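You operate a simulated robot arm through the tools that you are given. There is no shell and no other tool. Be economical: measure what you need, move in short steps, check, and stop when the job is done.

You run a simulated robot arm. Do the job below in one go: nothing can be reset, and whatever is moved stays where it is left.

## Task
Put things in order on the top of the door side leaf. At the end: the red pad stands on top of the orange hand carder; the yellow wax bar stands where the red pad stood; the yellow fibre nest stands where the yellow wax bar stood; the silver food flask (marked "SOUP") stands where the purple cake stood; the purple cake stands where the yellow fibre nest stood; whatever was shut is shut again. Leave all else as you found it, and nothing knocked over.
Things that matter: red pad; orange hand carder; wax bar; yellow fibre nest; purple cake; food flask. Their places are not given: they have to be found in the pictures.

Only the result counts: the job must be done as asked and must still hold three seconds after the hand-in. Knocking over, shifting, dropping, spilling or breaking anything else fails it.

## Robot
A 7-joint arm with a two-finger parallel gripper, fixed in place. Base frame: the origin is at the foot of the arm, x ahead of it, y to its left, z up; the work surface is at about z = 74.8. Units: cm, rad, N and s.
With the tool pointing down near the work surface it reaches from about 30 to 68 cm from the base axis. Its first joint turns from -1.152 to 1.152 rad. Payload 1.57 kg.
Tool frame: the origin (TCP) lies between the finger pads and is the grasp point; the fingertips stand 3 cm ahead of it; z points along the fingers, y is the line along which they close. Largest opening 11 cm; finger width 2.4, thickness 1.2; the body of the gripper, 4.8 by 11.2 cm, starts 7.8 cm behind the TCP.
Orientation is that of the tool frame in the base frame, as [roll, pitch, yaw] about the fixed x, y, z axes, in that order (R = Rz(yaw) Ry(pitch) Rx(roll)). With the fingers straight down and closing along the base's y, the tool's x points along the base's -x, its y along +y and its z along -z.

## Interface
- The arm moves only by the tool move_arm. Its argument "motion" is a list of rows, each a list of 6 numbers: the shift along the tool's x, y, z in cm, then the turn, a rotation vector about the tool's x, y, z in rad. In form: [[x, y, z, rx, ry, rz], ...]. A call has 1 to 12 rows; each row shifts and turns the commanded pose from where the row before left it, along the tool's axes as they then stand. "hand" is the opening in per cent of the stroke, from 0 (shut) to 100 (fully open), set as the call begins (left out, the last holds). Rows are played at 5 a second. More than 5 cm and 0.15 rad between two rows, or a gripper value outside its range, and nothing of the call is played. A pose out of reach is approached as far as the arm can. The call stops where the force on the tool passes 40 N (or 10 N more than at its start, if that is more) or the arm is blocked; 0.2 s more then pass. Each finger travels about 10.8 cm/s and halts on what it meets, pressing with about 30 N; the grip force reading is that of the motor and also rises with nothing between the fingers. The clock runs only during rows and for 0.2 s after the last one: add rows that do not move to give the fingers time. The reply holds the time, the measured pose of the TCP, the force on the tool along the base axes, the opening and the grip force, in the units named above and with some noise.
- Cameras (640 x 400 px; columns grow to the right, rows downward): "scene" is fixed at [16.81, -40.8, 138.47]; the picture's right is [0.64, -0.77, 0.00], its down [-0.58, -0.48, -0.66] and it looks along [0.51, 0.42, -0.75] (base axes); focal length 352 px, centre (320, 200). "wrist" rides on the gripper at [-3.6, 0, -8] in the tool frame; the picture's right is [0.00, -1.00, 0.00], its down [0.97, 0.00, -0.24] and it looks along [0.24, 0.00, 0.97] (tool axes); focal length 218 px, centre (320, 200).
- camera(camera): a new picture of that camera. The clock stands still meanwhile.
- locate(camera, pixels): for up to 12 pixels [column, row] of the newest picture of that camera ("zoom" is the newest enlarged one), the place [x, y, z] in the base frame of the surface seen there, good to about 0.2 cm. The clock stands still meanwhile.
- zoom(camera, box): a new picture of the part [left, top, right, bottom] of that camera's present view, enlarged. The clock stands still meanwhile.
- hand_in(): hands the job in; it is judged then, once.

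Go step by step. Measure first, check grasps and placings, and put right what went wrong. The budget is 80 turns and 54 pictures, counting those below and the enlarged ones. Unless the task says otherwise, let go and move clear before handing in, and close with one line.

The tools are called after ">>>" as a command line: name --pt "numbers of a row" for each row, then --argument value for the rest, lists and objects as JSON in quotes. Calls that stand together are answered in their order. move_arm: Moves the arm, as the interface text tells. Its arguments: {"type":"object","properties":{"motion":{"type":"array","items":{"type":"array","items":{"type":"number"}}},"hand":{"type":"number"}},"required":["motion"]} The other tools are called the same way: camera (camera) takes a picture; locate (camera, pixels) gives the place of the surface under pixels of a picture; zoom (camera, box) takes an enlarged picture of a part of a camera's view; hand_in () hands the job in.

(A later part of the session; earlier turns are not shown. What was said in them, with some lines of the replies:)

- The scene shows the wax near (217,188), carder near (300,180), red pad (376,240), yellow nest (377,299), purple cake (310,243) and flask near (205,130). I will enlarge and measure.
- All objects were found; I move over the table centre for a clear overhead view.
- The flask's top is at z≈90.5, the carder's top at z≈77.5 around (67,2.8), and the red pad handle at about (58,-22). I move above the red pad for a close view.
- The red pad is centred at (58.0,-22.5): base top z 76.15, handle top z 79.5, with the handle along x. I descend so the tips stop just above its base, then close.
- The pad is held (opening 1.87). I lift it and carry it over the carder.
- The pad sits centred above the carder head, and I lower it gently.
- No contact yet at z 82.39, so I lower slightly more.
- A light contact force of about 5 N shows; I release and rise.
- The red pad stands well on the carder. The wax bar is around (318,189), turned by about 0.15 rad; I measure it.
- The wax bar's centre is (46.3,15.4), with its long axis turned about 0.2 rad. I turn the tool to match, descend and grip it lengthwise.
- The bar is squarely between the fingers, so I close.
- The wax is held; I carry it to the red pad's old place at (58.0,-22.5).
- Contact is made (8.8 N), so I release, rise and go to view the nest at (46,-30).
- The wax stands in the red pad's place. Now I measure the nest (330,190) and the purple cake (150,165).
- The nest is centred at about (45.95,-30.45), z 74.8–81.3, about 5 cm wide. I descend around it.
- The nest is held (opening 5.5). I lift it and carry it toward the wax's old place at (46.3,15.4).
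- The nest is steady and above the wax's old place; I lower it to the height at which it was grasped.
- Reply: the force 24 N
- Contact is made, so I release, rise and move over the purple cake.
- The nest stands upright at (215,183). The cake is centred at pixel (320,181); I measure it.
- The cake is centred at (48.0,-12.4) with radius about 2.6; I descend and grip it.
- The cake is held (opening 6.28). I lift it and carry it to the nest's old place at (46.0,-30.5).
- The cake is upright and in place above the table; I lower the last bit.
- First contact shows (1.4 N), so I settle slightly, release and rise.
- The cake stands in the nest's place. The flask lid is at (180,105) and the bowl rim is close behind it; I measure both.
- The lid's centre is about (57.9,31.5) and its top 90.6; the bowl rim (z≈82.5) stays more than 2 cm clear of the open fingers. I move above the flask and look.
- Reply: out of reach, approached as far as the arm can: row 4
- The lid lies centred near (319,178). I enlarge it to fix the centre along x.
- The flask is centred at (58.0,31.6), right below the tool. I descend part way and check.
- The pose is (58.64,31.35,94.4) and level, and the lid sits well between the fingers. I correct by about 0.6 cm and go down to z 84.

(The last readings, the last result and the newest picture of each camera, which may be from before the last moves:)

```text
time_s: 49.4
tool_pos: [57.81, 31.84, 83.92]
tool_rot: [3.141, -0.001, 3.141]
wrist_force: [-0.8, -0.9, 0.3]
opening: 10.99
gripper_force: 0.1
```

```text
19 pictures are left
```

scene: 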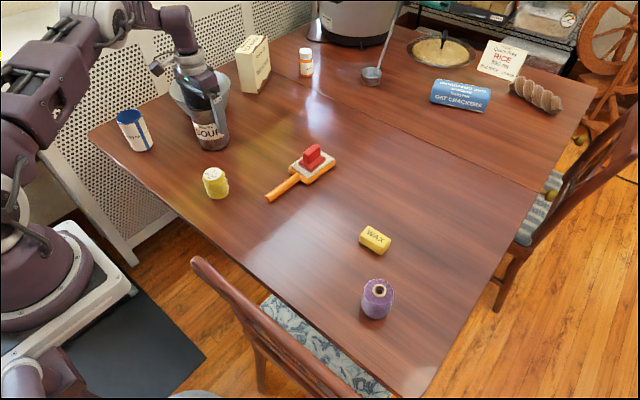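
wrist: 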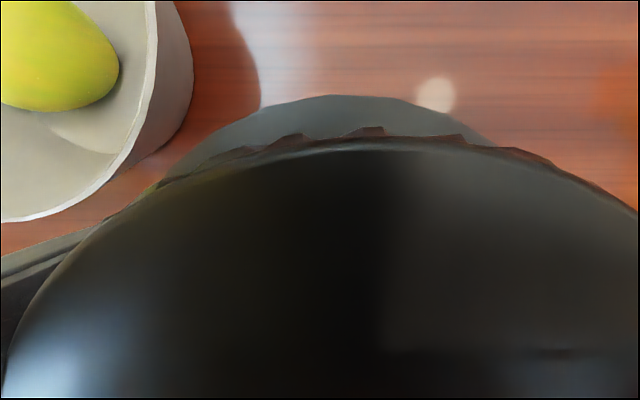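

The fingers straddle the flask; I close.

>>> move_arm --pt "0 -0.2 0 0 0 0" --pt "0 0 0 0 0 0"

>>> move_arm --pt "0 0 0 0 0 0" --pt "0 0 0 0 0 0" --pt "0 0 0 0 0 0" --hand 0

>>> move_arm --pt "0 0 -1 0 0 0" --pt "0 0 -1 0 0 0" --pt "0 0 0 0 0 0"

>>> zoom --camera "scene" --box '[140, 50, 280, 170]'

```text
time_s: 50.0
tool_pos: [57.86, 31.69, 84.07]
tool_rot: [3.14, -0.001, -3.141]
wrist_force: [0.0, 0.7, 0.5]
opening: 10.99
gripper_force: 0.2
```

```text
time_s: 50.8
tool_pos: [57.74, 31.69, 83.96]
tool_rot: [3.141, 0.0, -3.141]
wrist_force: [0.8, -1.1, 1.6]
opening: 8.36
gripper_force: 30.0
```

```text
time_s: 51.6
tool_pos: [57.69, 31.69, 86.04]
tool_rot: [-3.141, -0.002, 3.14]
wrist_force: [0.5, 0.2, -3.1]
opening: 8.38
gripper_force: 29.8
```

```text
3.33 times, centred on (210, 110) of scene
```

zoom: 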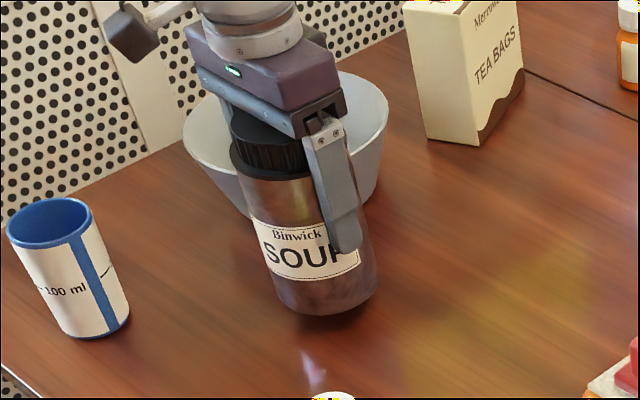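

The flask is held and hangs clear, at about 3 N. I lift more and carry it toward the cake's old place at (48.0,-12.4).

>>> move_arm --pt "0 0 -3 0 0 0" --pt "0 0 -3 0 0 0" --pt "0 0 -1 0 0 0" --pt "0 0 0 0 0 0"

>>> move_arm --pt "1 -4.4 0 0 0 0" --pt "1 -4.4 0 0 0 0" --pt "1 -4.4 0 0 0 0" --pt "1 -4.4 0 0 0 0" --pt "1 -4.4 0 0 0 0" --pt "1 -4.4 0 0 0 0" --pt "1 -4.4 0 0 0 0" --pt "1 -4.4 0 0 0 0" --pt "1 -4.4 0 0 0 0" --pt "1 -4.4 0 0 0 0" --pt "0 0 0 0 0 0" --pt "0 0 0 0 0 0"

>>> camera --camera "scene"

```text
time_s: 52.6
tool_pos: [57.83, 31.75, 92.9]
tool_rot: [3.141, 0.0, -3.141]
wrist_force: [0.4, 0.7, -3.2]
opening: 8.37
gripper_force: 30.2
```

```text
time_s: 55.2
tool_pos: [47.94, -12.54, 93.11]
tool_rot: [3.142, 0.0, -3.14]
wrist_force: [-0.1, -0.3, -3.4]
opening: 8.34
gripper_force: 30.0
```

```text
17 pictures are left
```

scene: 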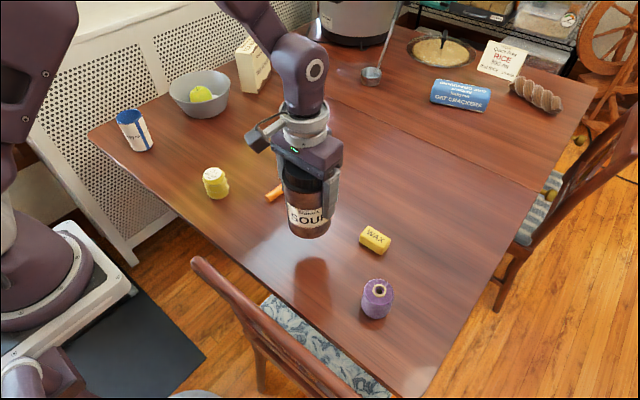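

The flask hangs upright over its target, so I lower it about 9 cm.

>>> move_arm --pt "0 0 3 0 0 0" --pt "0 0 3 0 0 0" --pt "0 0 2 0 0 0" --pt "0 0 0.6 0 0 0" --pt "0 0 0.3 0 0 0" --pt "0 0 0 0 0 0"

```text
time_s: 56.6
tool_pos: [47.78, -12.3, 84.11]
tool_rot: [3.141, 0.0, 3.142]
wrist_force: [0.6, -0.5, -3.8]
opening: 8.37
gripper_force: 29.6
```

>>> move_arm --pt "0 0 0.1 0 0 0" --pt "0 0 0.05 0 0 0" --pt "0 0 0 0 0 0"

```text
time_s: 57.4
tool_pos: [47.73, -12.46, 83.93]
tool_rot: [3.141, -0.003, 3.142]
wrist_force: [-0.5, 0.4, -2.9]
opening: 8.36
gripper_force: 30.0
```

>>> move_arm --pt "0 0 0.06 0 0 0" --pt "0 0 0 0 0 0"

```text
time_s: 58.0
tool_pos: [47.89, -12.39, 84.08]
tool_rot: [3.141, 0.001, -3.142]
wrist_force: [-1.2, -1.3, 3.8]
opening: 8.38
gripper_force: 30.0
```

Contact is made (the force changed sign to +3.8 N), so I release, rise straight up and move back.

>>> move_arm --pt "0 0 0 0 0 0" --pt "0 0 0 0 0 0" --pt "0 0 0 0 0 0" --pt "0 0 -2 0 0 0" --pt "0 0 -4 0 0 0" --pt "0 0 -4.5 0 0 0" --pt "0 0 -4.5 0 0 0" --pt "0 0 -4.5 0 0 0" --pt "0 0 0 0 0 0" --hand 100

>>> move_arm --pt "3 4 0 0 0 0" --pt "3 4 0 0 0 0" --pt "3 4 0 0 0 0" --pt "0 0 0 0 0 0" --pt "0 0 0 0 0 0"

>>> camera --camera "scene"

>>> camera --camera "wrist"

```text
time_s: 60.0
tool_pos: [47.64, -12.47, 103.35]
tool_rot: [-3.141, -0.002, -3.14]
wrist_force: [0.3, -0.2, 0.6]
opening: 10.99
gripper_force: 0.1
```

```text
time_s: 61.2
tool_pos: [38.69, -0.33, 103.44]
tool_rot: [-3.141, -0.002, 3.14]
wrist_force: [0.0, 1.0, 0.4]
opening: 11.02
gripper_force: 0.0
```

```text
16 pictures are left
```

scene: 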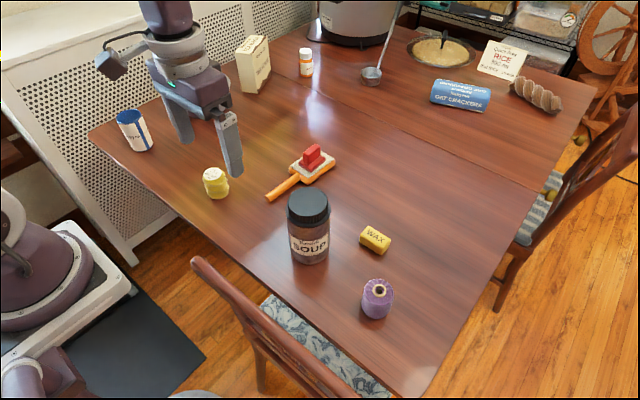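

```text
15 pictures are left
```

wrist: 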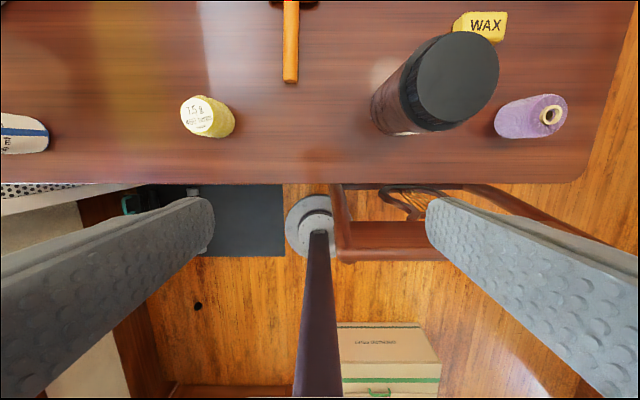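

Everything stands upright; a final position check.

>>> locate --camera "scene" --pixels '[[308, 201], [380, 283], [371, 286], [375, 237], [214, 172], [312, 148], [298, 155], [325, 168]]'

>>> locate --camera "wrist" --pixels '[[197, 115], [456, 75], [552, 106], [552, 126], [485, 24], [538, 116], [565, 116], [485, 16]]'

```text
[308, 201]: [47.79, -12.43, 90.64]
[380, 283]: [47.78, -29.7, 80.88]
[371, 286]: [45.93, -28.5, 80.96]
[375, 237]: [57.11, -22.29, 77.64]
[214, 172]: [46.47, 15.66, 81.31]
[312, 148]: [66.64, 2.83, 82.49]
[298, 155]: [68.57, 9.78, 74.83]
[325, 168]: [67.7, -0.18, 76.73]
```

```text
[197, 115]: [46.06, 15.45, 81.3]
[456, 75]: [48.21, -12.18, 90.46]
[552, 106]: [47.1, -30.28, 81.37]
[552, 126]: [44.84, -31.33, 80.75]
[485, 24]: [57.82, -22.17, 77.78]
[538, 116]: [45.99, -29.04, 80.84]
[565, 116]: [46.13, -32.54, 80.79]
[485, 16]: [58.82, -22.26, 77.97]
```

All positions match the targets to within about 0.3 cm, the arm is clear, and nothing had to be opened. I hand in.

>>> hand_in

```text
The job is handed in.
```

The job is done and handed in: all five things stand where you asked, to within about 0.3 cm, with everything upright, and nothing had to be opened.
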